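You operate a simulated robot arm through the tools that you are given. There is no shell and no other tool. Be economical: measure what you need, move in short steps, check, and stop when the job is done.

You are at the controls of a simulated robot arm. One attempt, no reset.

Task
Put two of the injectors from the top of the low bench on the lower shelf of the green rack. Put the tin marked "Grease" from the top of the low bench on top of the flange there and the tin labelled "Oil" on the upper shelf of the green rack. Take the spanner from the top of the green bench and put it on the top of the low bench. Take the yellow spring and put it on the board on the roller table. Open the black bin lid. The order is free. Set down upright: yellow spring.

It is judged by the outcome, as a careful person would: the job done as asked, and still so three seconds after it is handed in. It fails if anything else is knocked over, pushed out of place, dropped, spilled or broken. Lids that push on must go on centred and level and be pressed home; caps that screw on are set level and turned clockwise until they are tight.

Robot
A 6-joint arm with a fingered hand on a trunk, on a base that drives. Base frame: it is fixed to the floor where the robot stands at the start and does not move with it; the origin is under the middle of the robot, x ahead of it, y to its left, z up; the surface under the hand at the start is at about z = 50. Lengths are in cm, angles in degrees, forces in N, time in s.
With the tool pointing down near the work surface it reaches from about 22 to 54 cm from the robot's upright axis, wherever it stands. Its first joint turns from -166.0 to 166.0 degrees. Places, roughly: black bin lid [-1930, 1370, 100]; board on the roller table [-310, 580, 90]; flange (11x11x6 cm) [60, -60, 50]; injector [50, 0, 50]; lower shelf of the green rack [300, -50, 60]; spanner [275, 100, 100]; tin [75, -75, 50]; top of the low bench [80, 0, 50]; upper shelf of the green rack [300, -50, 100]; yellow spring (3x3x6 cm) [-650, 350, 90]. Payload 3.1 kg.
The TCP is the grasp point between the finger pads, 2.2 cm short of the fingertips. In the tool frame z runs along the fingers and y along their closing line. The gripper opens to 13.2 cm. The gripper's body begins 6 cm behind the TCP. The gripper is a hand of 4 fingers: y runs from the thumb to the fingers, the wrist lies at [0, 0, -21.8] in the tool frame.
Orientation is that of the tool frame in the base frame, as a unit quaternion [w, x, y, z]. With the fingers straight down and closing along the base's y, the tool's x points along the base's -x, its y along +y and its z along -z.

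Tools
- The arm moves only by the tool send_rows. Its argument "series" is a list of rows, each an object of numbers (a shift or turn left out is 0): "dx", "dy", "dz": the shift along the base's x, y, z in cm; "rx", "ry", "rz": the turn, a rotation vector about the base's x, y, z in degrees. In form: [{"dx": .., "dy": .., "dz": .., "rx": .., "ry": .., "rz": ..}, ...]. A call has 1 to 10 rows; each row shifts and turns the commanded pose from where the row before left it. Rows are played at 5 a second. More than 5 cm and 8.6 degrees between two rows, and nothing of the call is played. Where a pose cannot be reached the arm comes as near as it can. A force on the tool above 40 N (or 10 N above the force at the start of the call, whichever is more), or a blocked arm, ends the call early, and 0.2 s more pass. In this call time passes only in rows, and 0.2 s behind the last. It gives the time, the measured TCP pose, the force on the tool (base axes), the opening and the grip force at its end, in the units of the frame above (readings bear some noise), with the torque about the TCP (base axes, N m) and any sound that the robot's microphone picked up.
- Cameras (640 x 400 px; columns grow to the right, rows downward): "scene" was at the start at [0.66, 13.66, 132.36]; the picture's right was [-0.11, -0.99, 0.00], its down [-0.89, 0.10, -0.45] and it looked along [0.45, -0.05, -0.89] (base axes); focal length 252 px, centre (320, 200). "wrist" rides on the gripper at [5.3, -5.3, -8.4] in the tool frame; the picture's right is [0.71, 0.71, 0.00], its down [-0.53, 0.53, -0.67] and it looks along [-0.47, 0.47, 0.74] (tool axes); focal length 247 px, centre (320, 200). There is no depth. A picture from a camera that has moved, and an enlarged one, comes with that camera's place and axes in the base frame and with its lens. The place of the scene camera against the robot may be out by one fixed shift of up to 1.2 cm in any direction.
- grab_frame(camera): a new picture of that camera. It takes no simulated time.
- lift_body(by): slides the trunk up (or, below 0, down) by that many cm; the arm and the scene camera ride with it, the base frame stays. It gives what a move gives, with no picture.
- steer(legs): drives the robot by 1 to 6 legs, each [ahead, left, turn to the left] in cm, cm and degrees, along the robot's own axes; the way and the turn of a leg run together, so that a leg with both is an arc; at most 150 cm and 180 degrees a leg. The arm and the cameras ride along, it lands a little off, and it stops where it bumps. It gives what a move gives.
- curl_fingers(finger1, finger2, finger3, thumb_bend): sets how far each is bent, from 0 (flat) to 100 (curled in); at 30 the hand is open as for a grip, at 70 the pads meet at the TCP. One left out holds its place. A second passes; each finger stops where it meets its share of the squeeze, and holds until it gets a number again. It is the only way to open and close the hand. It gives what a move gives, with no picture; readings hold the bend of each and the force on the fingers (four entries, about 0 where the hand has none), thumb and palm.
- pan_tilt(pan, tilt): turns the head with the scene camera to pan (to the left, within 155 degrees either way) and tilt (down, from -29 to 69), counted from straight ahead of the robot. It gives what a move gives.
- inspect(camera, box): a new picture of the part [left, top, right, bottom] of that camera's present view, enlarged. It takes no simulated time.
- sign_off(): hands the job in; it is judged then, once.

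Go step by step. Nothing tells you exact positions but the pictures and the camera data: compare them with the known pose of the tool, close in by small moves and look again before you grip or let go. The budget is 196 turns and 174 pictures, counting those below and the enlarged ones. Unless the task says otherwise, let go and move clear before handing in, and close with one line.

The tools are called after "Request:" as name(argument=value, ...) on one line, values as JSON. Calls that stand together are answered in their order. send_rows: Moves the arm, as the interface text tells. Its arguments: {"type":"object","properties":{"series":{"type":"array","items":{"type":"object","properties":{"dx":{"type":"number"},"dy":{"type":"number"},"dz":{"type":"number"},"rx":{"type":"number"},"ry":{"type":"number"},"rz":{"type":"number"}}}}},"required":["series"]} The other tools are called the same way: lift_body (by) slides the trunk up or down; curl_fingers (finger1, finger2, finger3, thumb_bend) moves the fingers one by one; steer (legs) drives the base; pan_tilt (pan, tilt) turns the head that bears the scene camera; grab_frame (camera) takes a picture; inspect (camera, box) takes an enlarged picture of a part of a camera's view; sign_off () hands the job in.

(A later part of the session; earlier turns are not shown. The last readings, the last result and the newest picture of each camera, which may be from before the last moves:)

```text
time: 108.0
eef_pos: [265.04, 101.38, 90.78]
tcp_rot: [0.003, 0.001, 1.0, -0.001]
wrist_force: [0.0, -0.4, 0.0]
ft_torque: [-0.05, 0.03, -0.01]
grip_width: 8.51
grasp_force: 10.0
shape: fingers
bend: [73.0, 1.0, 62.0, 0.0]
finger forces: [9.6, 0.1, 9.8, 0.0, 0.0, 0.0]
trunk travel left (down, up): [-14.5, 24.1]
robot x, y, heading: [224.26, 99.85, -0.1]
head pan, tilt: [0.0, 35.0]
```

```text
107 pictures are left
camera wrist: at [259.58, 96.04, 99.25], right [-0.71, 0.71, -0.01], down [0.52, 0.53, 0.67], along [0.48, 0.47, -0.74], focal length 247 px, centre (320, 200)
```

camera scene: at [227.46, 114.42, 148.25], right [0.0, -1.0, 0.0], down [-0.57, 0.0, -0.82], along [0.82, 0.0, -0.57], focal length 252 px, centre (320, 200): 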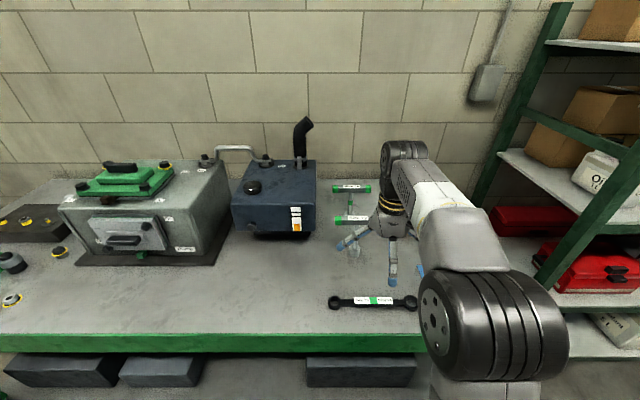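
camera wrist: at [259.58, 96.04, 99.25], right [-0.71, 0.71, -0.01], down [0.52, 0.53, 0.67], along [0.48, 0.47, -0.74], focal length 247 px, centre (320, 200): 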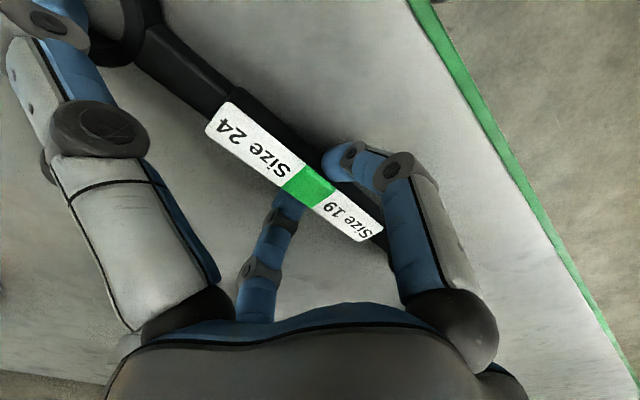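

Balanced grip at ~10 N each. Lift and check.

Request:
send_rows(series=[{"dz": 1}, {"dz": 2}, {"dz": 3}, {"dz": 4}, {"dz": 4}, {"dz": 4}])

Request:
grab_frame(camera="wrist")

Request:
inspect(camera="scene", box=[290, 120, 490, 330])

```text
time: 109.4
eef_pos: [265.19, 101.35, 108.56]
tcp_rot: [0.005, 0.0, 1.0, 0.0]
wrist_force: [1.0, 0.3, -4.0]
ft_torque: [0.03, 0.0, 0.02]
grip_width: 8.5
grasp_force: 9.6
shape: fingers
bend: [73.0, 1.0, 62.0, 0.0]
finger forces: [9.7, 0.0, 10.0, 0.1, 0.1, 0.0]
trunk travel left (down, up): [-14.5, 24.1]
robot x, y, heading: [224.49, 99.86, -0.0]
head pan, tilt: [0.0, 35.0]
```

```text
106 pictures are left
camera wrist: at [259.69, 96.01, 117.09], right [-0.71, 0.71, -0.01], down [0.52, 0.53, 0.67], along [0.48, 0.47, -0.74], focal length 247 px, centre (320, 200)
```

wrist: 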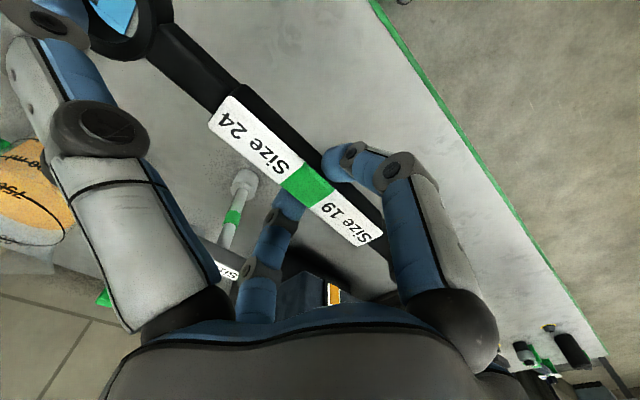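

```text
1.90 times, centred on (390, 225) of scene
camera zoom: at [227.42, 114.41, 148.25], right [0.0, -1.0, 0.0], down [-0.57, 0.0, -0.82], along [0.82, 0.0, -0.57], focal length 480 px, centre (187, 152)
```

zoom: 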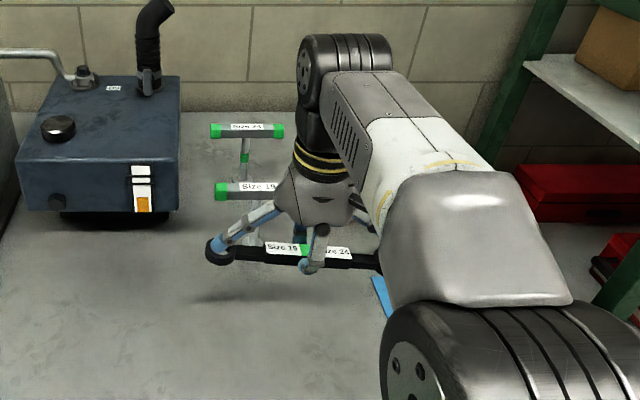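

Spanner is held level. I'll carry it around the left end of the low bench to its free front-left area (~(42,85)).

Request:
steer(legs=[[-40, 0, 0], [0, 70, 0], [-150, 0, 0], [-46, 0, 0], [0, -88, 0]])

Request:
pan_tilt(pan=0, tilt=50)

Request:
grab_frame(camera="scene")

Request:
grab_frame(camera="wrist")

```text
time: 128.9
eef_pos: [29.61, 84.7, 108.47]
tcp_rot: [0.005, 0.003, 1.0, 0.0]
wrist_force: [0.9, -1.1, -2.8]
ft_torque: [0.03, -0.03, 0.01]
grip_width: 8.52
grasp_force: 10.0
shape: fingers
bend: [73.0, 1.0, 62.0, 0.0]
finger forces: [9.6, 0.1, 9.9, 0.0, 0.0, 0.0]
trunk travel left (down, up): [-14.5, 24.1]
robot x, y, heading: [-11.55, 83.45, -0.4]
head pan, tilt: [0.0, 35.0]
```

```text
time: 129.7
eef_pos: [29.54, 84.68, 108.6]
tcp_rot: [0.004, 0.003, 1.0, -0.001]
wrist_force: [-0.8, -0.4, -2.6]
ft_torque: [0.03, 0.0, 0.0]
grip_width: 8.51
grasp_force: 10.0
shape: fingers
bend: [73.0, 1.0, 62.0, 0.0]
finger forces: [9.6, 0.0, 9.9, 0.0, 0.0, 0.1]
trunk travel left (down, up): [-14.5, 24.1]
robot x, y, heading: [-11.08, 83.42, -0.3]
head pan, tilt: [0.0, 50.0]
```

```text
104 pictures are left
camera scene: at [-9.31, 97.83, 146.09], right [0.0, -1.0, 0.0], down [-0.77, 0.0, -0.64], along [0.64, 0.0, -0.77], focal length 252 px, centre (320, 200)
```

scene: 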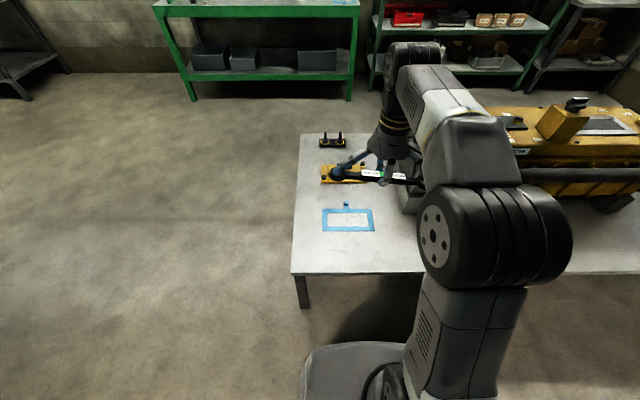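

```text
103 pictures are left
camera wrist: at [24.0, 79.29, 117.04], right [-0.7, 0.71, -0.01], down [0.52, 0.52, 0.67], along [0.48, 0.47, -0.74], focal length 247 px, centre (320, 200)
```

wrist: 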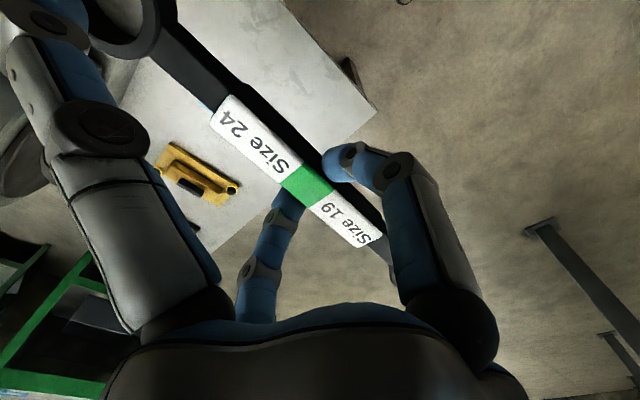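

Clear strip in front of the blue frame at x 34–50. Lower trunk and arm over (41,84.7).

Request:
steer(legs=[[7, 0, 0]])

Request:
lift_body(by=-12)

Request:
send_rows(series=[{"dx": 2, "dz": -4}, {"dx": 2, "dz": -4}, {"dz": -4.5}, {"dz": -4.5}, {"dz": -4.5}, {"dz": -4.5}, {"dz": -4.5}, {"dz": -4.5}])

Request:
grab_frame(camera="scene")

Request:
grab_frame(camera="wrist")

```text
time: 130.7
eef_pos: [36.82, 84.71, 108.56]
tcp_rot: [0.003, 0.003, 1.0, 0.0]
wrist_force: [0.4, 0.3, -2.6]
ft_torque: [0.03, 0.03, -0.04]
grip_width: 8.52
grasp_force: 9.9
shape: fingers
bend: [73.0, 1.0, 62.0, 0.0]
finger forces: [9.6, 0.0, 10.0, 0.0, 0.0, 0.0]
trunk travel left (down, up): [-14.5, 24.1]
robot x, y, heading: [-4.15, 83.46, -0.5]
head pan, tilt: [0.0, 50.0]
```

```text
time: 132.2
eef_pos: [36.69, 84.7, 96.29]
tcp_rot: [0.004, 0.003, 1.0, 0.0]
wrist_force: [0.8, 0.3, -2.8]
ft_torque: [0.03, -0.04, 0.01]
grip_width: 8.5
grasp_force: 10.1
shape: fingers
bend: [73.0, 1.0, 62.0, 0.0]
finger forces: [9.7, 0.0, 9.8, 0.0, 0.0, 0.0]
trunk travel left (down, up): [-2.5, 36.1]
robot x, y, heading: [-4.36, 83.59, -0.4]
head pan, tilt: [0.0, 50.0]
```

```text
time: 134.0
eef_pos: [40.55, 84.61, 61.37]
tcp_rot: [0.004, 0.002, 1.0, -0.001]
wrist_force: [0.7, 0.4, -2.7]
ft_torque: [-0.01, 0.04, 0.01]
grip_width: 8.5
grasp_force: 9.8
shape: fingers
bend: [73.0, 1.0, 62.0, 0.0]
finger forces: [9.4, 0.2, 9.5, 0.0, 0.0, 0.0]
trunk travel left (down, up): [-2.5, 36.1]
robot x, y, heading: [-4.59, 83.2, -0.2]
head pan, tilt: [0.0, 50.0]
```

```text
102 pictures are left
camera scene: at [-2.11, 97.8, 133.99], right [0.0, -1.0, 0.0], down [-0.77, 0.0, -0.64], along [0.64, 0.0, -0.77], focal length 252 px, centre (320, 200)
```

scene: 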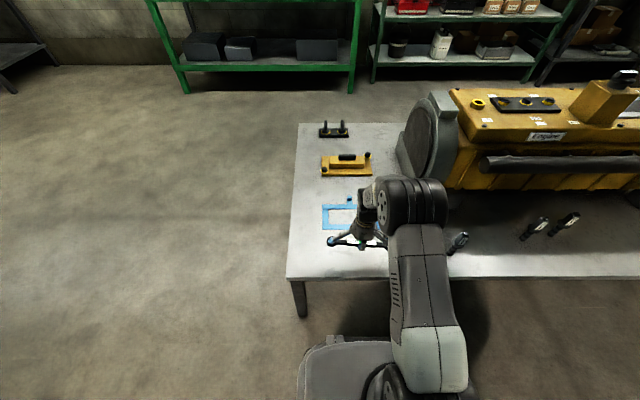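

```text
101 pictures are left
camera wrist: at [35.08, 79.21, 69.75], right [-0.7, 0.71, -0.01], down [0.52, 0.52, 0.67], along [0.48, 0.47, -0.74], focal length 247 px, centre (320, 200)
```

wrist: 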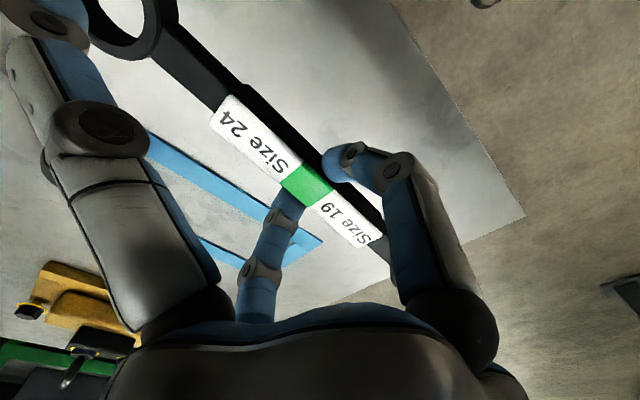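

Clear landing spot. Lower to contact.

Request:
send_rows(series=[{"dz": -3}, {"dz": -3}, {"dz": -0.7}, {"dz": -0.4}])

Request:
send_rows(series=[{"dz": -0.3}, {"dz": -0.3}])

```text
time: 135.0
eef_pos: [40.7, 84.6, 54.17]
tcp_rot: [0.003, 0.003, 1.0, 0.0]
wrist_force: [0.0, 0.6, -3.1]
ft_torque: [0.03, 0.02, 0.0]
grip_width: 8.49
grasp_force: 9.5
shape: fingers
bend: [74.0, 1.0, 62.0, 0.0]
finger forces: [9.5, 0.0, 9.6, 0.0, 0.1, 0.0]
trunk travel left (down, up): [-2.5, 36.1]
robot x, y, heading: [-4.17, 83.64, -0.2]
head pan, tilt: [0.0, 50.0]
```

```text
time: 135.6
eef_pos: [40.64, 84.61, 53.67]
tcp_rot: [0.004, 0.003, 1.0, 0.0]
wrist_force: [0.0, 1.3, -2.9]
ft_torque: [0.01, -0.01, -0.02]
grip_width: 8.5
grasp_force: 9.0
shape: fingers
bend: [74.0, 1.0, 62.0, 0.0]
finger forces: [9.5, 0.1, 9.6, 0.0, 0.0, 0.0]
trunk travel left (down, up): [-2.5, 36.1]
robot x, y, heading: [-4.16, 83.56, -0.2]
head pan, tilt: [0.0, 50.0]
```

Request:
send_rows(series=[{"dz": -0.25}, {"dz": -0.25}])

Request:
send_rows(series=[{"dz": -0.2}, {"dz": -0.2}])

Request:
inspect(camera="scene", box=[300, 190, 420, 280])

```text
time: 136.2
eef_pos: [40.62, 84.57, 53.17]
tcp_rot: [0.003, 0.003, 1.0, -0.001]
wrist_force: [0.6, -0.2, -2.4]
ft_torque: [0.01, 0.03, -0.01]
grip_width: 8.51
grasp_force: 9.2
shape: fingers
bend: [74.0, 1.0, 62.0, 0.0]
finger forces: [9.5, 0.0, 9.6, 0.0, 0.1, 0.1]
trunk travel left (down, up): [-2.5, 36.1]
robot x, y, heading: [-3.94, 83.34, -0.5]
head pan, tilt: [0.0, 50.0]
```

```text
time: 136.8
eef_pos: [40.72, 84.52, 52.87]
tcp_rot: [0.004, 0.003, 1.0, -0.001]
wrist_force: [-0.2, 0.2, -1.6]
ft_torque: [-0.01, 0.02, -0.01]
grip_width: 8.52
grasp_force: 9.7
shape: fingers
bend: [74.0, 1.0, 62.0, 0.0]
finger forces: [9.4, 0.1, 9.6, 0.0, 0.1, 0.0]
trunk travel left (down, up): [-2.5, 36.1]
robot x, y, heading: [-4.46, 83.43, -0.2]
head pan, tilt: [0.0, 50.0]
```

```text
4.44 times, centred on (360, 235) of scene
camera zoom: at [-2.14, 97.8, 133.99], right [0.0, -1.0, 0.0], down [-0.77, 0.0, -0.64], along [0.64, 0.0, -0.77], focal length 1120 px, centre (142, 44)
```

zoom: 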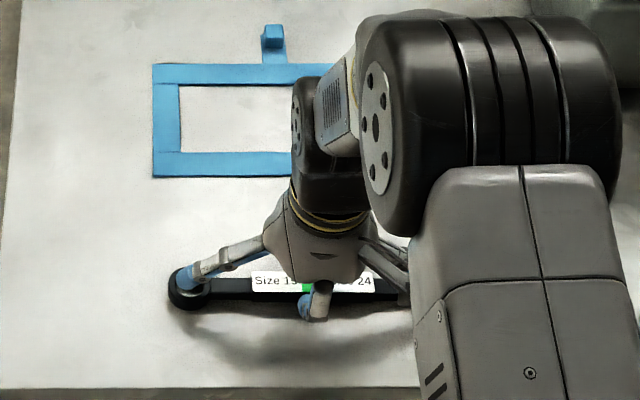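

Request:
send_rows(series=[{"dz": -0.2}])

Request:
send_rows(series=[{"dz": -0.2}])

Request:
send_rows(series=[{"dz": -0.2}])

```text
time: 137.2
eef_pos: [40.65, 84.49, 52.64]
tcp_rot: [0.004, 0.003, 1.0, -0.001]
wrist_force: [-0.7, -0.4, -1.1]
ft_torque: [-0.05, 0.0, -0.01]
grip_width: 8.48
grasp_force: 9.8
shape: fingers
bend: [74.0, 1.0, 62.0, 0.0]
finger forces: [9.8, 0.1, 9.5, 0.0, 0.1, 0.0]
trunk travel left (down, up): [-2.5, 36.1]
robot x, y, heading: [-4.41, 83.34, -0.4]
head pan, tilt: [0.0, 50.0]
```

```text
time: 137.6
eef_pos: [40.7, 84.61, 52.62]
tcp_rot: [0.005, 0.003, 1.0, -0.001]
wrist_force: [1.2, 0.5, 3.6]
ft_torque: [0.01, -0.15, 0.01]
grip_width: 8.52
grasp_force: 11.2
shape: fingers
bend: [73.0, 1.0, 62.0, 0.0]
finger forces: [10.6, 0.0, 12.3, 0.1, 0.0, 0.0]
trunk travel left (down, up): [-2.5, 36.1]
robot x, y, heading: [-4.39, 83.55, -0.4]
head pan, tilt: [0.0, 50.0]
```

```text
time: 138.0
eef_pos: [40.77, 84.65, 52.43]
tcp_rot: [0.006, 0.002, 1.0, 0.0]
wrist_force: [2.4, -0.7, 17.8]
ft_torque: [-0.05, -0.31, -0.02]
grip_width: 8.52
grasp_force: 17.9
shape: fingers
bend: [74.0, 1.0, 62.0, 0.0]
finger forces: [12.5, 0.1, 23.2, 0.0, 0.0, 0.0]
trunk travel left (down, up): [-2.5, 36.1]
robot x, y, heading: [-4.64, 83.37, -0.2]
head pan, tilt: [0.0, 50.0]
```

Spanner is on the bench. Ease up slightly and open.

Request:
send_rows(series=[{"dz": 0.2}])

Request:
curl_fingers(finger1=58, finger3=52)

Request:
send_rows(series=[{"dz": 0.5}, {"dz": 0.5}])

Request:
curl_fingers(finger1=25, finger3=25)

Request:
send_rows(series=[{"dz": 2}, {"dz": 4}, {"dz": 4}, {"dz": 4}, {"dz": 4}])

Request:
grab_frame(camera="scene")

Request:
grab_frame(camera="wrist")

```text
time: 138.4
eef_pos: [40.76, 84.46, 52.54]
tcp_rot: [0.006, 0.002, 1.0, 0.0]
wrist_force: [5.0, 0.0, 12.1]
ft_torque: [0.0, -0.27, -0.01]
grip_width: 8.52
grasp_force: 15.6
shape: fingers
bend: [74.0, 1.0, 61.0, 0.0]
finger forces: [9.4, 0.0, 20.7, 0.0, 0.0, 0.0]
trunk travel left (down, up): [-2.5, 36.1]
robot x, y, heading: [-4.39, 83.63, -0.5]
head pan, tilt: [0.0, 50.0]
```

```text
time: 139.4
eef_pos: [40.59, 84.62, 52.47]
tcp_rot: [0.005, 0.003, 1.0, 0.0]
wrist_force: [-1.8, 0.9, 19.8]
ft_torque: [0.01, 0.05, 0.02]
grip_width: 8.61
grasp_force: 9.7
shape: fingers
bend: [63.0, 1.0, 59.0, 0.0]
finger forces: [10.9, 0.0, 8.9, 0.0, 0.1, 0.0]
trunk travel left (down, up): [-2.5, 36.1]
robot x, y, heading: [-4.36, 83.3, -0.1]
head pan, tilt: [0.0, 50.0]
```

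```text
time: 140.0
eef_pos: [40.69, 84.7, 53.43]
tcp_rot: [0.002, 0.002, 1.0, -0.001]
wrist_force: [-0.5, -0.2, 0.0]
ft_torque: [0.03, 0.01, 0.02]
grip_width: 8.95
grasp_force: 0.1
shape: fingers
bend: [57.0, 1.0, 52.0, 0.0]
finger forces: [0.0, 0.0, 0.0, 0.1, 0.0, 0.1]
trunk travel left (down, up): [-2.5, 36.1]
robot x, y, heading: [-4.59, 83.25, -0.2]
head pan, tilt: [0.0, 50.0]
```

```text
time: 141.0
eef_pos: [40.61, 84.54, 53.52]
tcp_rot: [0.004, 0.003, 1.0, -0.001]
wrist_force: [-0.1, -0.3, 0.7]
ft_torque: [0.01, 0.01, 0.0]
grip_width: 11.12
grasp_force: 0.0
shape: fingers
bend: [25.0, 1.0, 25.0, 0.0]
finger forces: [0.0, 0.0, 0.0, 0.0, 0.0, 0.1]
trunk travel left (down, up): [-2.5, 36.1]
robot x, y, heading: [-4.32, 83.63, -0.3]
head pan, tilt: [0.0, 50.0]
```

```text
time: 142.2
eef_pos: [40.79, 84.3, 71.51]
tcp_rot: [0.004, 0.003, 1.0, -0.001]
wrist_force: [0.4, -0.5, 0.7]
ft_torque: [-0.01, 0.0, 0.01]
grip_width: 11.12
grasp_force: 0.0
shape: fingers
bend: [25.0, 1.0, 25.0, 0.0]
finger forces: [0.0, 0.1, 0.1, 0.0, 0.1, 0.1]
trunk travel left (down, up): [-2.5, 36.1]
robot x, y, heading: [-4.42, 83.18, -0.2]
head pan, tilt: [0.0, 50.0]
```

```text
99 pictures are left
camera scene: at [-2.2, 97.79, 133.99], right [0.0, -1.0, 0.0], down [-0.77, 0.0, -0.64], along [0.64, 0.0, -0.77], focal length 252 px, centre (320, 200)
```

scene: 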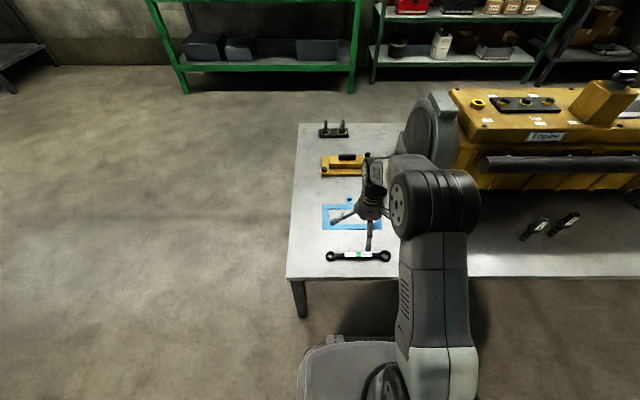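

```text
98 pictures are left
camera wrist: at [35.15, 79.01, 80.1], right [-0.7, 0.71, -0.01], down [0.52, 0.52, 0.67], along [0.48, 0.47, -0.74], focal length 247 px, centre (320, 200)
```

wrist: 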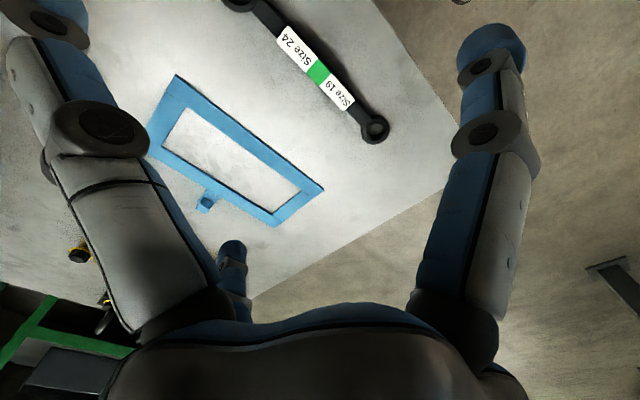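

Spanner lies on the low bench. Next injector 1 near (47,47): slide right and look.

Request:
steer(legs=[[0, -37, 0]])

Request:
grab_frame(camera="wrist")

Request:
grab_frame(camera="scene")

```text
time: 144.6
eef_pos: [40.49, 46.9, 71.55]
tcp_rot: [0.005, 0.006, 1.0, 0.0]
wrist_force: [0.0, -0.3, 0.6]
ft_torque: [0.0, 0.03, -0.02]
grip_width: 11.12
grasp_force: 0.0
shape: fingers
bend: [25.0, 1.0, 25.0, 0.0]
finger forces: [0.0, 0.0, 0.0, 0.1, 0.1, 0.0]
trunk travel left (down, up): [-2.5, 36.1]
robot x, y, heading: [-4.59, 46.27, -0.8]
head pan, tilt: [0.0, 50.0]
```

```text
97 pictures are left
camera wrist: at [34.9, 41.5, 80.04], right [-0.7, 0.71, -0.01], down [0.53, 0.52, 0.67], along [0.48, 0.47, -0.74], focal length 247 px, centre (320, 200)
```

wrist: 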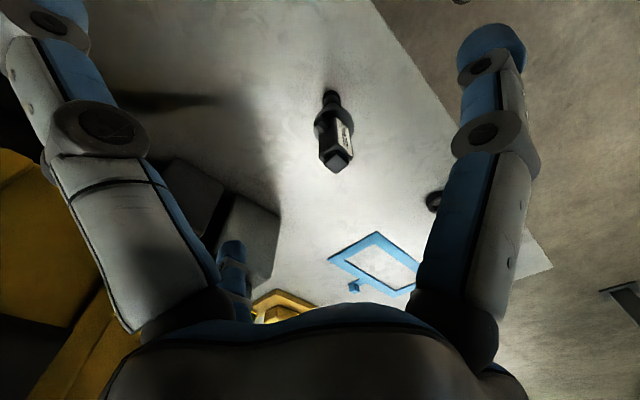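

```text
96 pictures are left
camera scene: at [-2.35, 60.46, 133.99], right [-0.01, -1.0, 0.0], down [-0.77, 0.01, -0.64], along [0.64, -0.01, -0.77], focal length 252 px, centre (320, 200)
```

scene: 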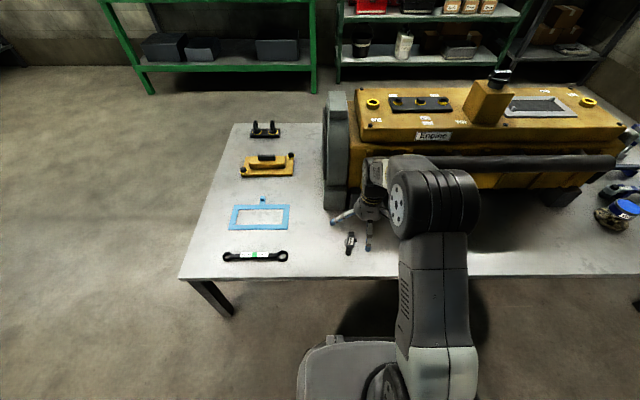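

Request:
inspect(camera="wrist", box=[270, 60, 400, 200])

Request:
inspect(camera="scene", box=[320, 200, 400, 270])

```text
2.86 times, centred on (335, 130) of wrist
camera zoom: at [34.9, 41.5, 80.04], right [-0.7, 0.71, -0.01], down [0.53, 0.52, 0.67], along [0.48, 0.47, -0.74], focal length 706 px, centre (277, 400)
```

zoom: 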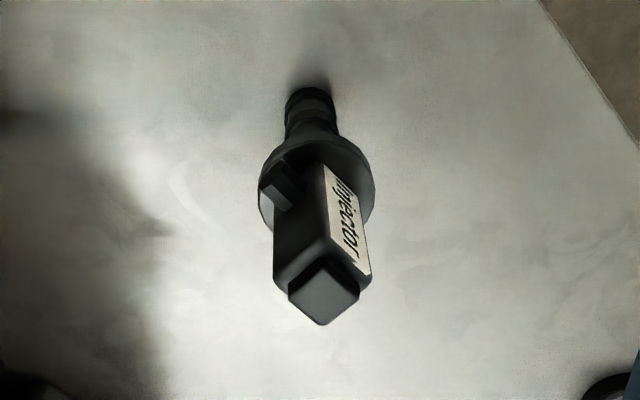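

```text
5.71 times, centred on (360, 235) of scene
camera zoom: at [-2.35, 60.46, 133.99], right [-0.01, -1.0, 0.0], down [-0.77, 0.01, -0.64], along [0.64, -0.01, -0.77], focal length 1440 px, centre (91, 0)
```

zoom: 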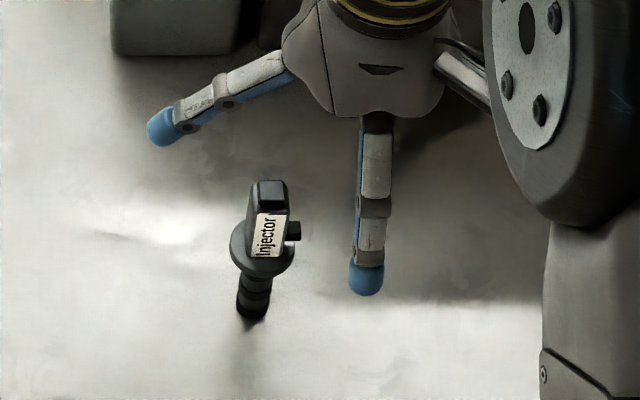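

The injector stands upright: base ≈ (41.4,49.7), top ≈ z 64.6, square body facing x/y with a small stub on −y. I'll grasp the square upper body from above.

Request:
curl_fingers(finger1=30, finger2=30, finger3=30, thumb_bend=30)

Request:
send_rows(series=[{"dx": 0.9, "dy": 2.8, "rz": 0.8}])

Request:
grab_frame(camera="wrist")

Request:
inspect(camera="scene", box=[300, 180, 420, 270])

```text
time: 145.6
eef_pos: [40.43, 46.86, 71.56]
tcp_rot: [0.005, 0.005, 1.0, -0.001]
wrist_force: [0.4, 0.2, -0.5]
ft_torque: [-0.04, -0.01, 0.0]
grip_width: 8.8
grasp_force: 0.1
shape: fingers
bend: [30.0, 30.0, 30.0, 30.0]
finger forces: [0.0, 0.1, 0.1, 0.0, 0.1, 0.1]
trunk travel left (down, up): [-2.5, 36.1]
robot x, y, heading: [-4.56, 45.85, -0.3]
head pan, tilt: [0.0, 50.0]
```

```text
time: 146.0
eef_pos: [41.26, 49.7, 71.53]
tcp_rot: [0.004, -0.002, 1.0, -0.001]
wrist_force: [0.1, -0.2, -0.6]
ft_torque: [0.0, 0.01, -0.02]
grip_width: 8.82
grasp_force: 0.1
shape: fingers
bend: [30.0, 30.0, 30.0, 30.0]
finger forces: [0.0, 0.0, 0.0, 0.0, 0.0, 0.0]
trunk travel left (down, up): [-2.5, 36.1]
robot x, y, heading: [-4.61, 46.15, -0.3]
head pan, tilt: [0.0, 50.0]
```

```text
93 pictures are left
camera wrist: at [35.82, 44.29, 80.0], right [-0.71, 0.7, -0.01], down [0.52, 0.53, 0.67], along [0.48, 0.47, -0.74], focal length 247 px, centre (320, 200)
```

wrist: 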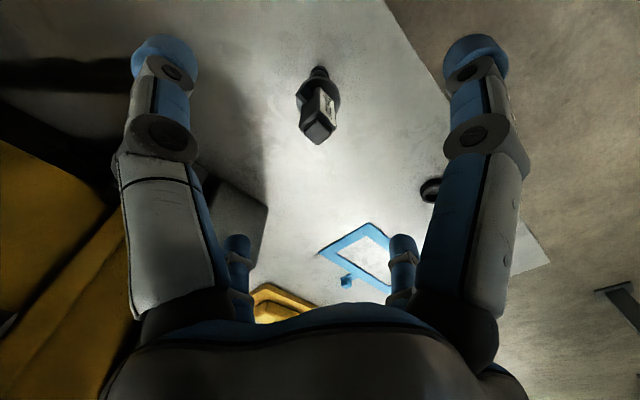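

```text
4.44 times, centred on (360, 225) of scene
camera zoom: at [-2.34, 60.52, 133.98], right [-0.01, -1.0, 0.0], down [-0.77, 0.01, -0.64], along [0.64, -0.01, -0.77], focal length 1120 px, centre (142, 89)
```

zoom: 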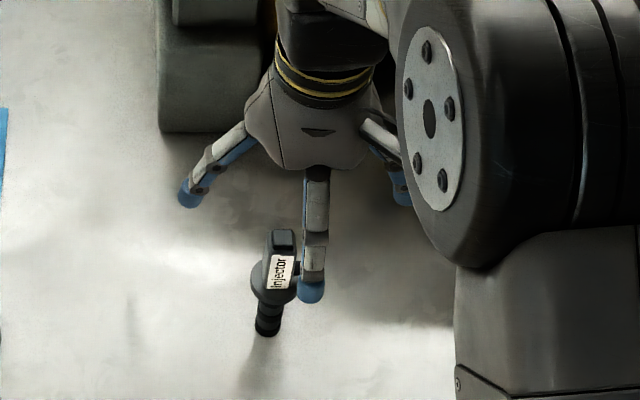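

Aligned. Descend around it to z≈61.5.

Request:
send_rows(series=[{"dx": 0.1, "dy": -0.1, "dz": -4}, {"dz": -4}, {"dz": -2}])

Request:
grab_frame(camera="wrist")

Request:
inspect(camera="scene", box=[300, 180, 420, 270])

```text
time: 146.8
eef_pos: [41.68, 49.65, 61.56]
tcp_rot: [0.005, -0.002, 1.0, -0.002]
wrist_force: [-0.7, -0.2, -0.4]
ft_torque: [-0.01, -0.02, 0.02]
grip_width: 8.84
grasp_force: 0.1
shape: fingers
bend: [30.0, 30.0, 30.0, 30.0]
finger forces: [0.0, 0.0, 0.0, 0.1, 0.1, 0.0]
trunk travel left (down, up): [-2.5, 36.1]
robot x, y, heading: [-4.68, 46.14, -0.5]
head pan, tilt: [0.0, 50.0]
```

```text
91 pictures are left
camera wrist: at [36.19, 44.22, 70.06], right [-0.71, 0.7, -0.01], down [0.52, 0.53, 0.67], along [0.48, 0.47, -0.74], focal length 247 px, centre (320, 200)
```

wrist: 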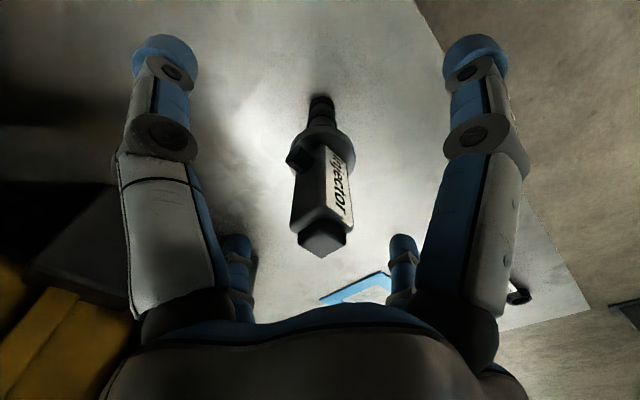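

```text
4.44 times, centred on (360, 225) of scene
camera zoom: at [-2.35, 60.5, 133.99], right [-0.01, -1.0, 0.0], down [-0.77, 0.01, -0.64], along [0.64, -0.01, -0.77], focal length 1120 px, centre (142, 89)
```

zoom: 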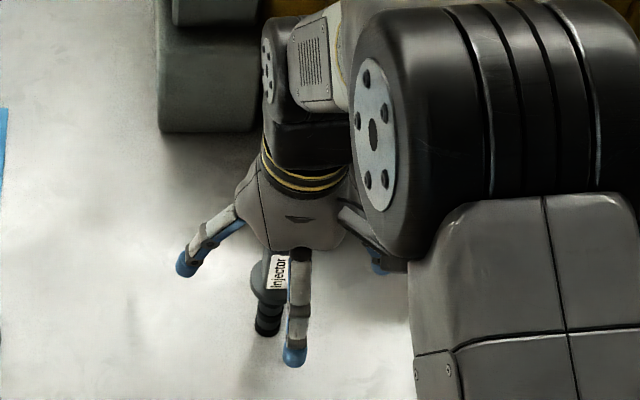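

Body is centred between the fingers. Close all four.

Request:
curl_fingers(finger1=78, finger2=78, finger3=78, thumb_bend=78)

Request:
grab_frame(camera="wrist")

```text
time: 147.8
eef_pos: [41.55, 49.62, 61.62]
tcp_rot: [0.003, -0.001, 1.0, -0.001]
wrist_force: [-0.2, -0.5, 0.1]
ft_torque: [-0.02, 0.01, 0.01]
grip_width: 0.28
grasp_force: 20.6
shape: fingers
bend: [64.0, 63.0, 64.0, 66.0]
finger forces: [8.6, 9.8, 9.0, 0.0, 13.7, 0.0]
trunk travel left (down, up): [-2.5, 36.1]
robot x, y, heading: [-4.56, 45.64, -0.6]
head pan, tilt: [0.0, 50.0]
```

```text
89 pictures are left
camera wrist: at [36.18, 44.22, 70.07], right [-0.71, 0.7, -0.01], down [0.52, 0.53, 0.67], along [0.48, 0.47, -0.74], focal length 247 px, centre (320, 200)
```

wrist: 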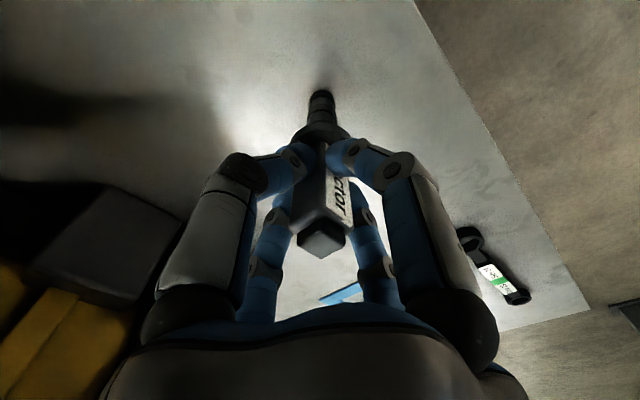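

A straight-down hold would hit the shelf above at the rack, so I'll regrasp with the hand pitched ~45° forward, pinching with thumb/finger2. Release (it still stands) and rise.

Request:
curl_fingers(finger1=30, finger2=30, finger3=30, thumb_bend=30)

Request:
send_rows(series=[{"dz": 4}, {"dz": 4}, {"dz": 4}, {"dz": 4}, {"dx": -4}, {"dx": -4}, {"dx": -4}])

Request:
send_rows(series=[{"ry": -8}, {"ry": -8}, {"ry": -8}, {"ry": -8}, {"ry": -8}, {"ry": -5}])

Request:
grab_frame(camera="scene")

Request:
grab_frame(camera="wrist")

```text
time: 148.8
eef_pos: [41.63, 49.58, 61.65]
tcp_rot: [0.005, -0.002, 1.0, -0.001]
wrist_force: [-0.4, 0.2, -0.1]
ft_torque: [-0.01, 0.0, 0.0]
grip_width: 8.73
grasp_force: 0.1
shape: fingers
bend: [30.0, 30.0, 30.0, 30.0]
finger forces: [0.1, 0.0, 0.0, 0.0, 0.0, 0.1]
trunk travel left (down, up): [-2.5, 36.1]
robot x, y, heading: [-4.75, 45.65, -0.7]
head pan, tilt: [0.0, 50.0]
```

```text
time: 150.4
eef_pos: [29.52, 49.45, 77.8]
tcp_rot: [0.004, -0.001, 1.0, -0.001]
wrist_force: [0.5, 0.2, -0.1]
ft_torque: [-0.02, 0.0, 0.03]
grip_width: 8.73
grasp_force: 0.1
shape: fingers
bend: [30.0, 30.0, 30.0, 30.0]
finger forces: [0.0, 0.0, 0.0, 0.0, 0.0, 0.1]
trunk travel left (down, up): [-2.5, 36.1]
robot x, y, heading: [-4.83, 46.0, -0.4]
head pan, tilt: [0.0, 50.0]
```

```text
time: 151.8
eef_pos: [30.74, 48.87, 77.86]
tcp_rot: [0.296, 0.004, 0.955, -0.022]
wrist_force: [0.5, 0.4, 0.0]
ft_torque: [0.03, 0.0, -0.03]
grip_width: 8.77
grasp_force: 0.1
shape: fingers
bend: [30.0, 30.0, 30.0, 30.0]
finger forces: [0.1, 0.1, 0.0, 0.0, 0.0, 0.1]
out of reach, approached as far as the arm can: row 4, 5, 6
trunk travel left (down, up): [-2.5, 36.1]
robot x, y, heading: [-4.6, 46.06, -0.4]
head pan, tilt: [0.0, 50.0]
```

```text
88 pictures are left
camera scene: at [-2.35, 60.5, 133.99], right [-0.01, -1.0, 0.0], down [-0.77, 0.01, -0.64], along [0.64, -0.01, -0.77], focal length 252 px, centre (320, 200)
```

scene: 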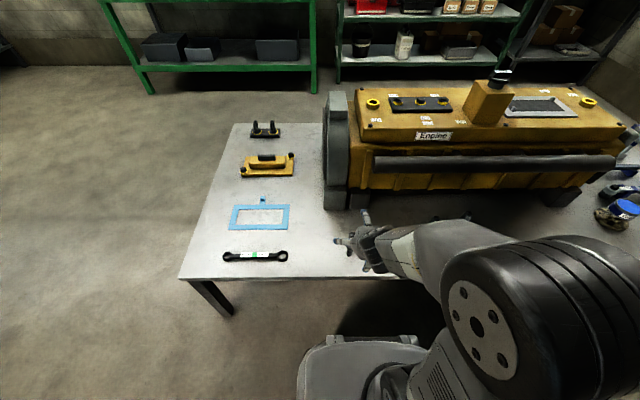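

```text
87 pictures are left
camera wrist: at [21.36, 43.93, 82.11], right [-0.57, 0.7, -0.43], down [0.07, 0.56, 0.83], along [0.82, 0.44, -0.37], focal length 247 px, centre (320, 200)
```

wrist: 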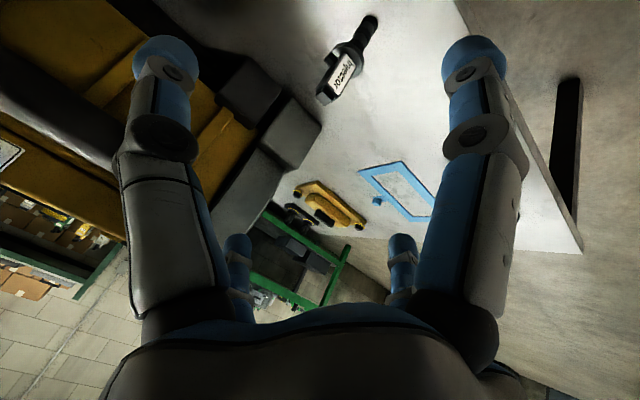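

Reached 34° of pitch at this close radius. Back up 12 cm and extend the arm to get more pitch.

Request:
steer(legs=[[-13, 0, 0]])

Request:
send_rows(series=[{"dx": 3, "ry": -2}, {"dx": 3, "ry": -2}, {"dx": 3, "ry": -3}, {"dx": 3, "ry": -3}])

Request:
grab_frame(camera="wrist")

```text
time: 153.1
eef_pos: [17.64, 49.09, 77.89]
tcp_rot: [0.296, 0.005, 0.955, -0.022]
wrist_force: [0.1, -0.3, -0.4]
ft_torque: [0.02, 0.02, 0.01]
grip_width: 8.76
grasp_force: 0.1
shape: fingers
bend: [30.0, 30.0, 30.0, 30.0]
finger forces: [0.1, 0.0, 0.0, 0.0, 0.1, 0.0]
trunk travel left (down, up): [-2.5, 36.1]
robot x, y, heading: [-17.68, 46.13, -0.3]
head pan, tilt: [0.0, 50.0]
```

```text
time: 154.1
eef_pos: [29.77, 49.24, 77.72]
tcp_rot: [0.378, 0.007, 0.926, -0.021]
wrist_force: [-0.8, 0.3, -0.5]
ft_torque: [0.0, 0.04, -0.02]
grip_width: 8.76
grasp_force: 0.1
shape: fingers
bend: [30.0, 30.0, 30.0, 30.0]
finger forces: [0.1, 0.0, 0.0, 0.0, 0.0, 0.0]
trunk travel left (down, up): [-2.5, 36.1]
robot x, y, heading: [-17.79, 46.26, -0.9]
head pan, tilt: [0.0, 50.0]
```

```text
86 pictures are left
camera wrist: at [19.84, 44.16, 80.35], right [-0.48, 0.7, -0.52], down [-0.08, 0.56, 0.83], along [0.87, 0.44, -0.22], focal length 247 px, centre (320, 200)
```

wrist: 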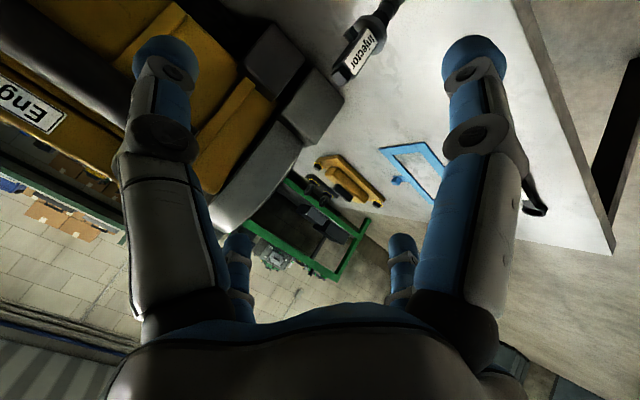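

Pitch is 44°. Level the roll, descend, and approach along the tool axis, stopping short for a look.

Request:
send_rows(series=[{"dx": 0.2, "dy": 0.4, "dz": -4.3, "rx": 2}, {"dx": 2.8, "dz": -2.85}, {"dx": 2.8, "dz": -2.85}])

Request:
grab_frame(camera="wrist")

Request:
inspect(camera="scene", box=[320, 160, 480, 300])

```text
time: 154.9
eef_pos: [35.31, 49.58, 67.69]
tcp_rot: [0.378, 0.015, 0.926, -0.008]
wrist_force: [0.2, -0.2, -0.6]
ft_torque: [0.02, -0.02, 0.01]
grip_width: 8.77
grasp_force: 0.0
shape: fingers
bend: [30.0, 30.0, 30.0, 30.0]
finger forces: [0.0, 0.0, 0.0, 0.0, 0.1, 0.0]
trunk travel left (down, up): [-2.5, 36.1]
robot x, y, heading: [-17.61, 46.29, -0.8]
head pan, tilt: [0.0, 50.0]
```

```text
85 pictures are left
camera wrist: at [25.4, 44.52, 70.16], right [-0.48, 0.72, -0.5], down [-0.07, 0.53, 0.84], along [0.87, 0.44, -0.2], focal length 247 px, centre (320, 200)
```

wrist: 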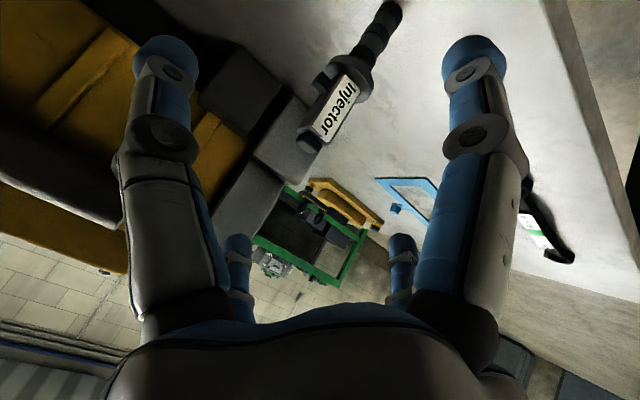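

```text
2.86 times, centred on (400, 230) of scene
camera zoom: at [-15.45, 60.63, 133.99], right [-0.01, -1.0, 0.0], down [-0.77, 0.01, -0.64], along [0.64, -0.01, -0.77], focal length 720 px, centre (91, 114)
```

zoom: 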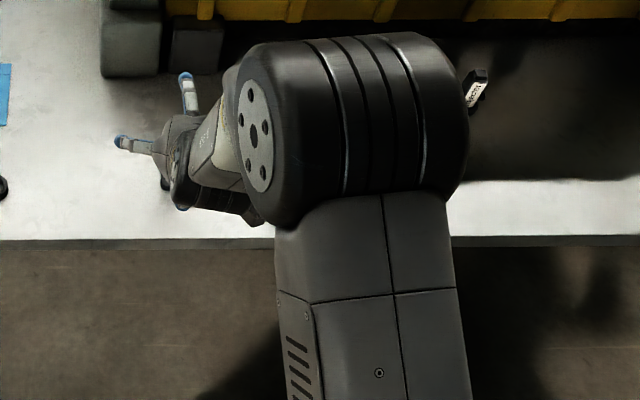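

Injector is where predicted. Continue the approach to the grasp point.

Request:
send_rows(series=[{"dx": 2.5, "dz": -2.4}, {"dx": 2.2, "dz": -2.1}, {"dx": 1.3, "dz": -1.2}])

Request:
grab_frame(camera="wrist")

```text
time: 155.7
eef_pos: [41.47, 49.51, 62.02]
tcp_rot: [0.377, 0.014, 0.926, -0.006]
wrist_force: [0.3, -0.1, 0.0]
ft_torque: [-0.01, -0.02, 0.04]
grip_width: 8.77
grasp_force: 0.0
shape: fingers
bend: [30.0, 30.0, 30.0, 30.0]
finger forces: [0.0, 0.0, 0.0, 0.1, 0.0, 0.0]
trunk travel left (down, up): [-2.5, 36.1]
robot x, y, heading: [-18.09, 46.16, -0.8]
head pan, tilt: [0.0, 50.0]
```

```text
83 pictures are left
camera wrist: at [31.46, 44.41, 64.44], right [-0.48, 0.72, -0.49], down [-0.08, 0.53, 0.85], along [0.87, 0.45, -0.2], focal length 247 px, centre (320, 200)
```

wrist: 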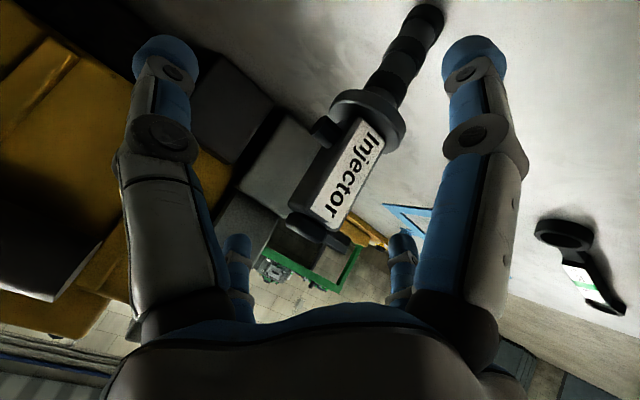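

Body is at the grasp point. Close thumb and finger2.

Request:
curl_fingers(finger2=78, thumb_bend=78)

Request:
grab_frame(camera="wrist")

```text
time: 156.7
eef_pos: [41.32, 49.57, 61.98]
tcp_rot: [0.377, 0.014, 0.926, -0.006]
wrist_force: [-0.4, 0.4, 0.1]
ft_torque: [0.05, 0.04, 0.0]
grip_width: 5.81
grasp_force: 10.4
shape: fingers
bend: [30.0, 61.0, 30.0, 67.0]
finger forces: [0.0, 10.7, 0.0, 0.0, 10.2, 0.0]
trunk travel left (down, up): [-2.5, 36.1]
robot x, y, heading: [-18.1, 46.37, -0.5]
head pan, tilt: [0.0, 50.0]
```

```text
82 pictures are left
camera wrist: at [31.44, 44.42, 64.45], right [-0.48, 0.72, -0.49], down [-0.07, 0.53, 0.85], along [0.87, 0.45, -0.2], focal length 247 px, centre (320, 200)
```

wrist: 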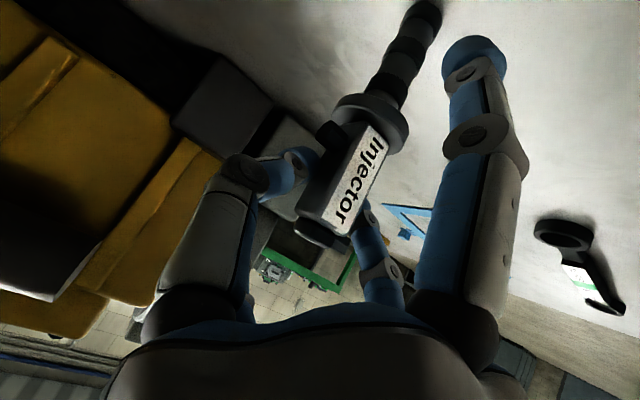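

Gripped with 10 N each side. Lift and check it hangs steady.

Request:
send_rows(series=[{"dz": 1}, {"dz": 3}, {"dz": 4}, {"dz": 4}, {"dz": 4}, {"dz": 2}])

Request:
grab_frame(camera="wrist")

```text
time: 158.1
eef_pos: [41.39, 49.46, 80.18]
tcp_rot: [0.377, 0.012, 0.926, -0.006]
wrist_force: [-0.4, 0.0, -3.2]
ft_torque: [0.0, -0.01, -0.01]
grip_width: 5.82
grasp_force: 10.4
shape: fingers
bend: [30.0, 61.0, 30.0, 67.0]
finger forces: [0.0, 10.6, 0.0, 0.1, 10.3, 0.1]
trunk travel left (down, up): [-2.5, 36.1]
robot x, y, heading: [-17.8, 46.57, -0.7]
head pan, tilt: [0.0, 50.0]
```

```text
81 pictures are left
camera wrist: at [31.45, 44.27, 82.6], right [-0.49, 0.72, -0.5], down [-0.08, 0.53, 0.84], along [0.87, 0.45, -0.2], focal length 247 px, centre (320, 200)
```

wrist: 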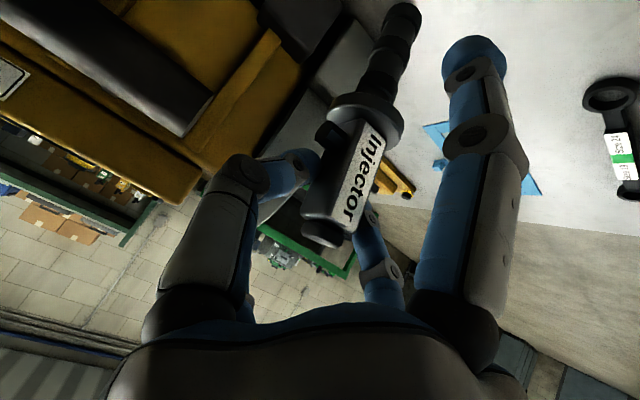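

It hangs with ~5° tilt I can correct later. Drive around the right end to the rack.

Request:
steer(legs=[[-20, 0, 0.7], [0, -100, 0], [0, -106, 0], [150, 0, 0], [75, 0, 0], [0, 38, 0]])

Request:
pan_tilt(pan=0, tilt=38)

Request:
grab_frame(camera="scene")

Request:
grab_frame(camera="wrist")

```text
time: 182.2
eef_pos: [246.96, -116.72, 80.16]
tcp_rot: [0.377, 0.008, 0.926, -0.004]
wrist_force: [0.3, 0.3, -2.5]
ft_torque: [0.01, 0.04, 0.0]
grip_width: 5.8
grasp_force: 10.1
shape: fingers
bend: [30.0, 61.0, 30.0, 67.0]
finger forces: [0.1, 10.6, 0.1, 0.1, 10.4, 0.0]
trunk travel left (down, up): [-2.5, 36.1]
robot x, y, heading: [187.85, -120.54, 0.0]
head pan, tilt: [0.0, 50.0]
```

```text
time: 183.0
eef_pos: [246.92, -116.56, 80.15]
tcp_rot: [0.377, 0.009, 0.926, -0.005]
wrist_force: [-0.2, -0.3, -3.0]
ft_torque: [0.0, 0.04, -0.01]
grip_width: 5.78
grasp_force: 10.4
shape: fingers
bend: [30.0, 61.0, 30.0, 67.0]
finger forces: [0.0, 10.7, 0.0, 0.0, 10.4, 0.0]
trunk travel left (down, up): [-2.5, 36.1]
robot x, y, heading: [187.51, -120.6, 0.1]
head pan, tilt: [0.0, 38.0]
```

```text
80 pictures are left
camera scene: at [190.93, -106.05, 135.7], right [0.0, -1.0, 0.0], down [-0.62, 0.0, -0.79], along [0.79, 0.0, -0.62], focal length 252 px, centre (320, 200)
```

scene: 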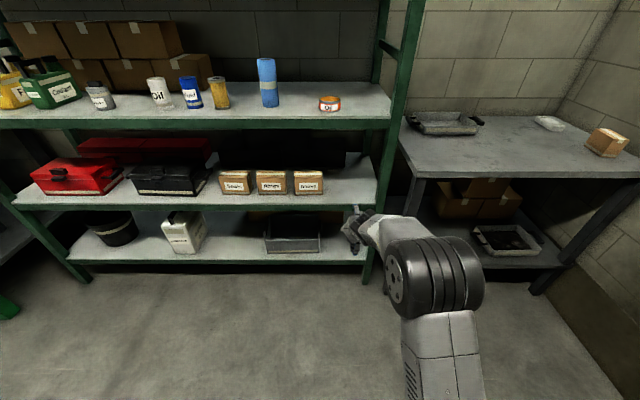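

```text
79 pictures are left
camera wrist: at [237.09, -121.84, 82.56], right [-0.49, 0.72, -0.49], down [-0.08, 0.53, 0.85], along [0.87, 0.46, -0.2], focal length 247 px, centre (320, 200)
```

wrist: 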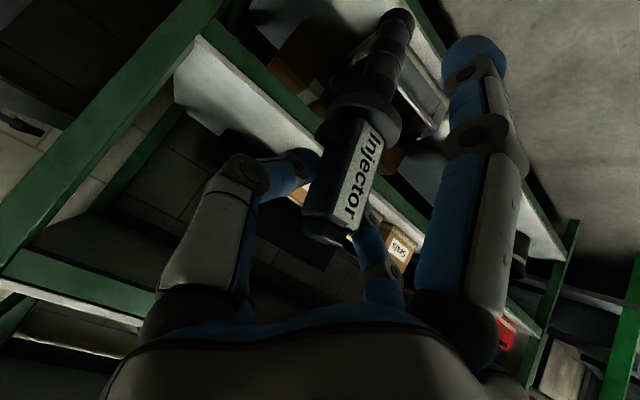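

Oil still stands well. The lower shelf's free spot is around y −119 with front edge ≈279. Advance and re-measure tilt and height.

Request:
steer(legs=[[25, -2.5, 0]])

Request:
send_rows(series=[{"ry": 2.5, "rx": 1}, {"ry": 2.5, "rx": 1}])

Request:
pan_tilt(pan=-15, tilt=45)

Request:
grab_frame(camera="scene")

Request:
grab_frame(camera="wrist")

```text
time: 184.8
eef_pos: [272.23, -118.93, 79.95]
tcp_rot: [0.376, 0.007, 0.926, -0.004]
wrist_force: [0.2, 0.2, -3.6]
ft_torque: [-0.01, 0.01, -0.01]
grip_width: 5.8
grasp_force: 10.3
shape: fingers
bend: [30.0, 61.0, 30.0, 67.0]
finger forces: [0.0, 10.7, 0.0, 0.1, 10.4, 0.1]
trunk travel left (down, up): [-2.5, 36.1]
robot x, y, heading: [213.09, -123.09, 0.5]
head pan, tilt: [0.0, 38.0]
```

```text
time: 185.4
eef_pos: [272.29, -118.87, 80.14]
tcp_rot: [0.336, 0.012, 0.942, 0.014]
wrist_force: [0.0, 0.6, -2.8]
ft_torque: [0.0, 0.01, 0.02]
grip_width: 5.81
grasp_force: 10.3
shape: fingers
bend: [30.0, 61.0, 30.0, 67.0]
finger forces: [0.0, 10.5, 0.0, 0.0, 10.3, 0.0]
trunk travel left (down, up): [-2.5, 36.1]
robot x, y, heading: [213.22, -122.84, 0.3]
head pan, tilt: [0.0, 38.0]
```

```text
time: 186.2
eef_pos: [272.38, -118.83, 80.07]
tcp_rot: [0.337, 0.013, 0.941, 0.013]
wrist_force: [-0.9, -1.2, -3.9]
ft_torque: [-0.03, 0.02, -0.02]
grip_width: 5.82
grasp_force: 10.5
shape: fingers
bend: [30.0, 61.0, 30.0, 67.0]
finger forces: [0.1, 10.5, 0.0, 0.1, 10.3, 0.0]
trunk travel left (down, up): [-2.5, 36.1]
robot x, y, heading: [213.7, -122.91, 0.1]
head pan, tilt: [-15.0, 45.0]
```

```text
78 pictures are left
camera scene: at [215.53, -110.57, 134.68], right [-0.25, -0.97, 0.0], down [-0.68, 0.18, -0.71], along [0.68, -0.18, -0.71], focal length 252 px, centre (320, 200)
```

scene: 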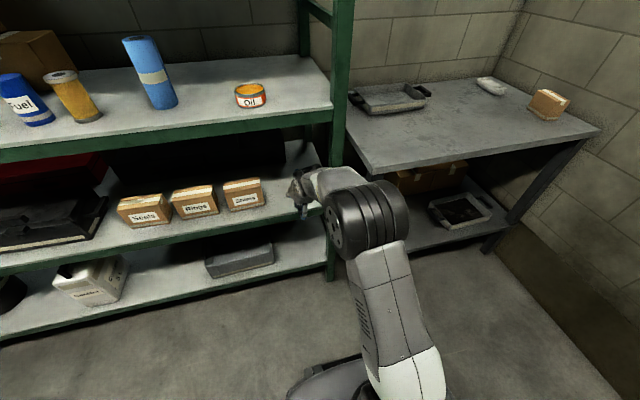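

```text
77 pictures are left
camera wrist: at [262.73, -124.17, 83.19], right [-0.54, 0.73, -0.42], down [-0.01, 0.5, 0.87], along [0.84, 0.47, -0.26], focal length 247 px, centre (320, 200)
```

wrist: 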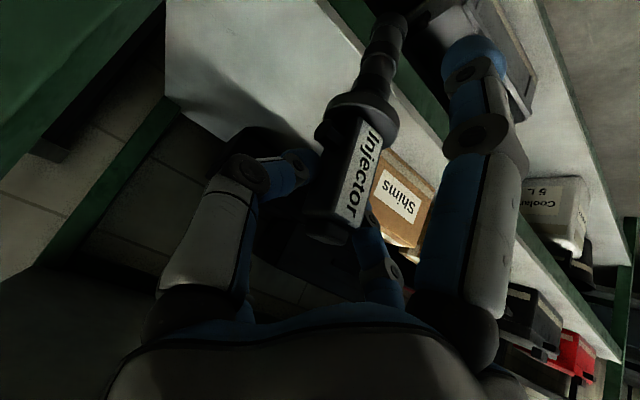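

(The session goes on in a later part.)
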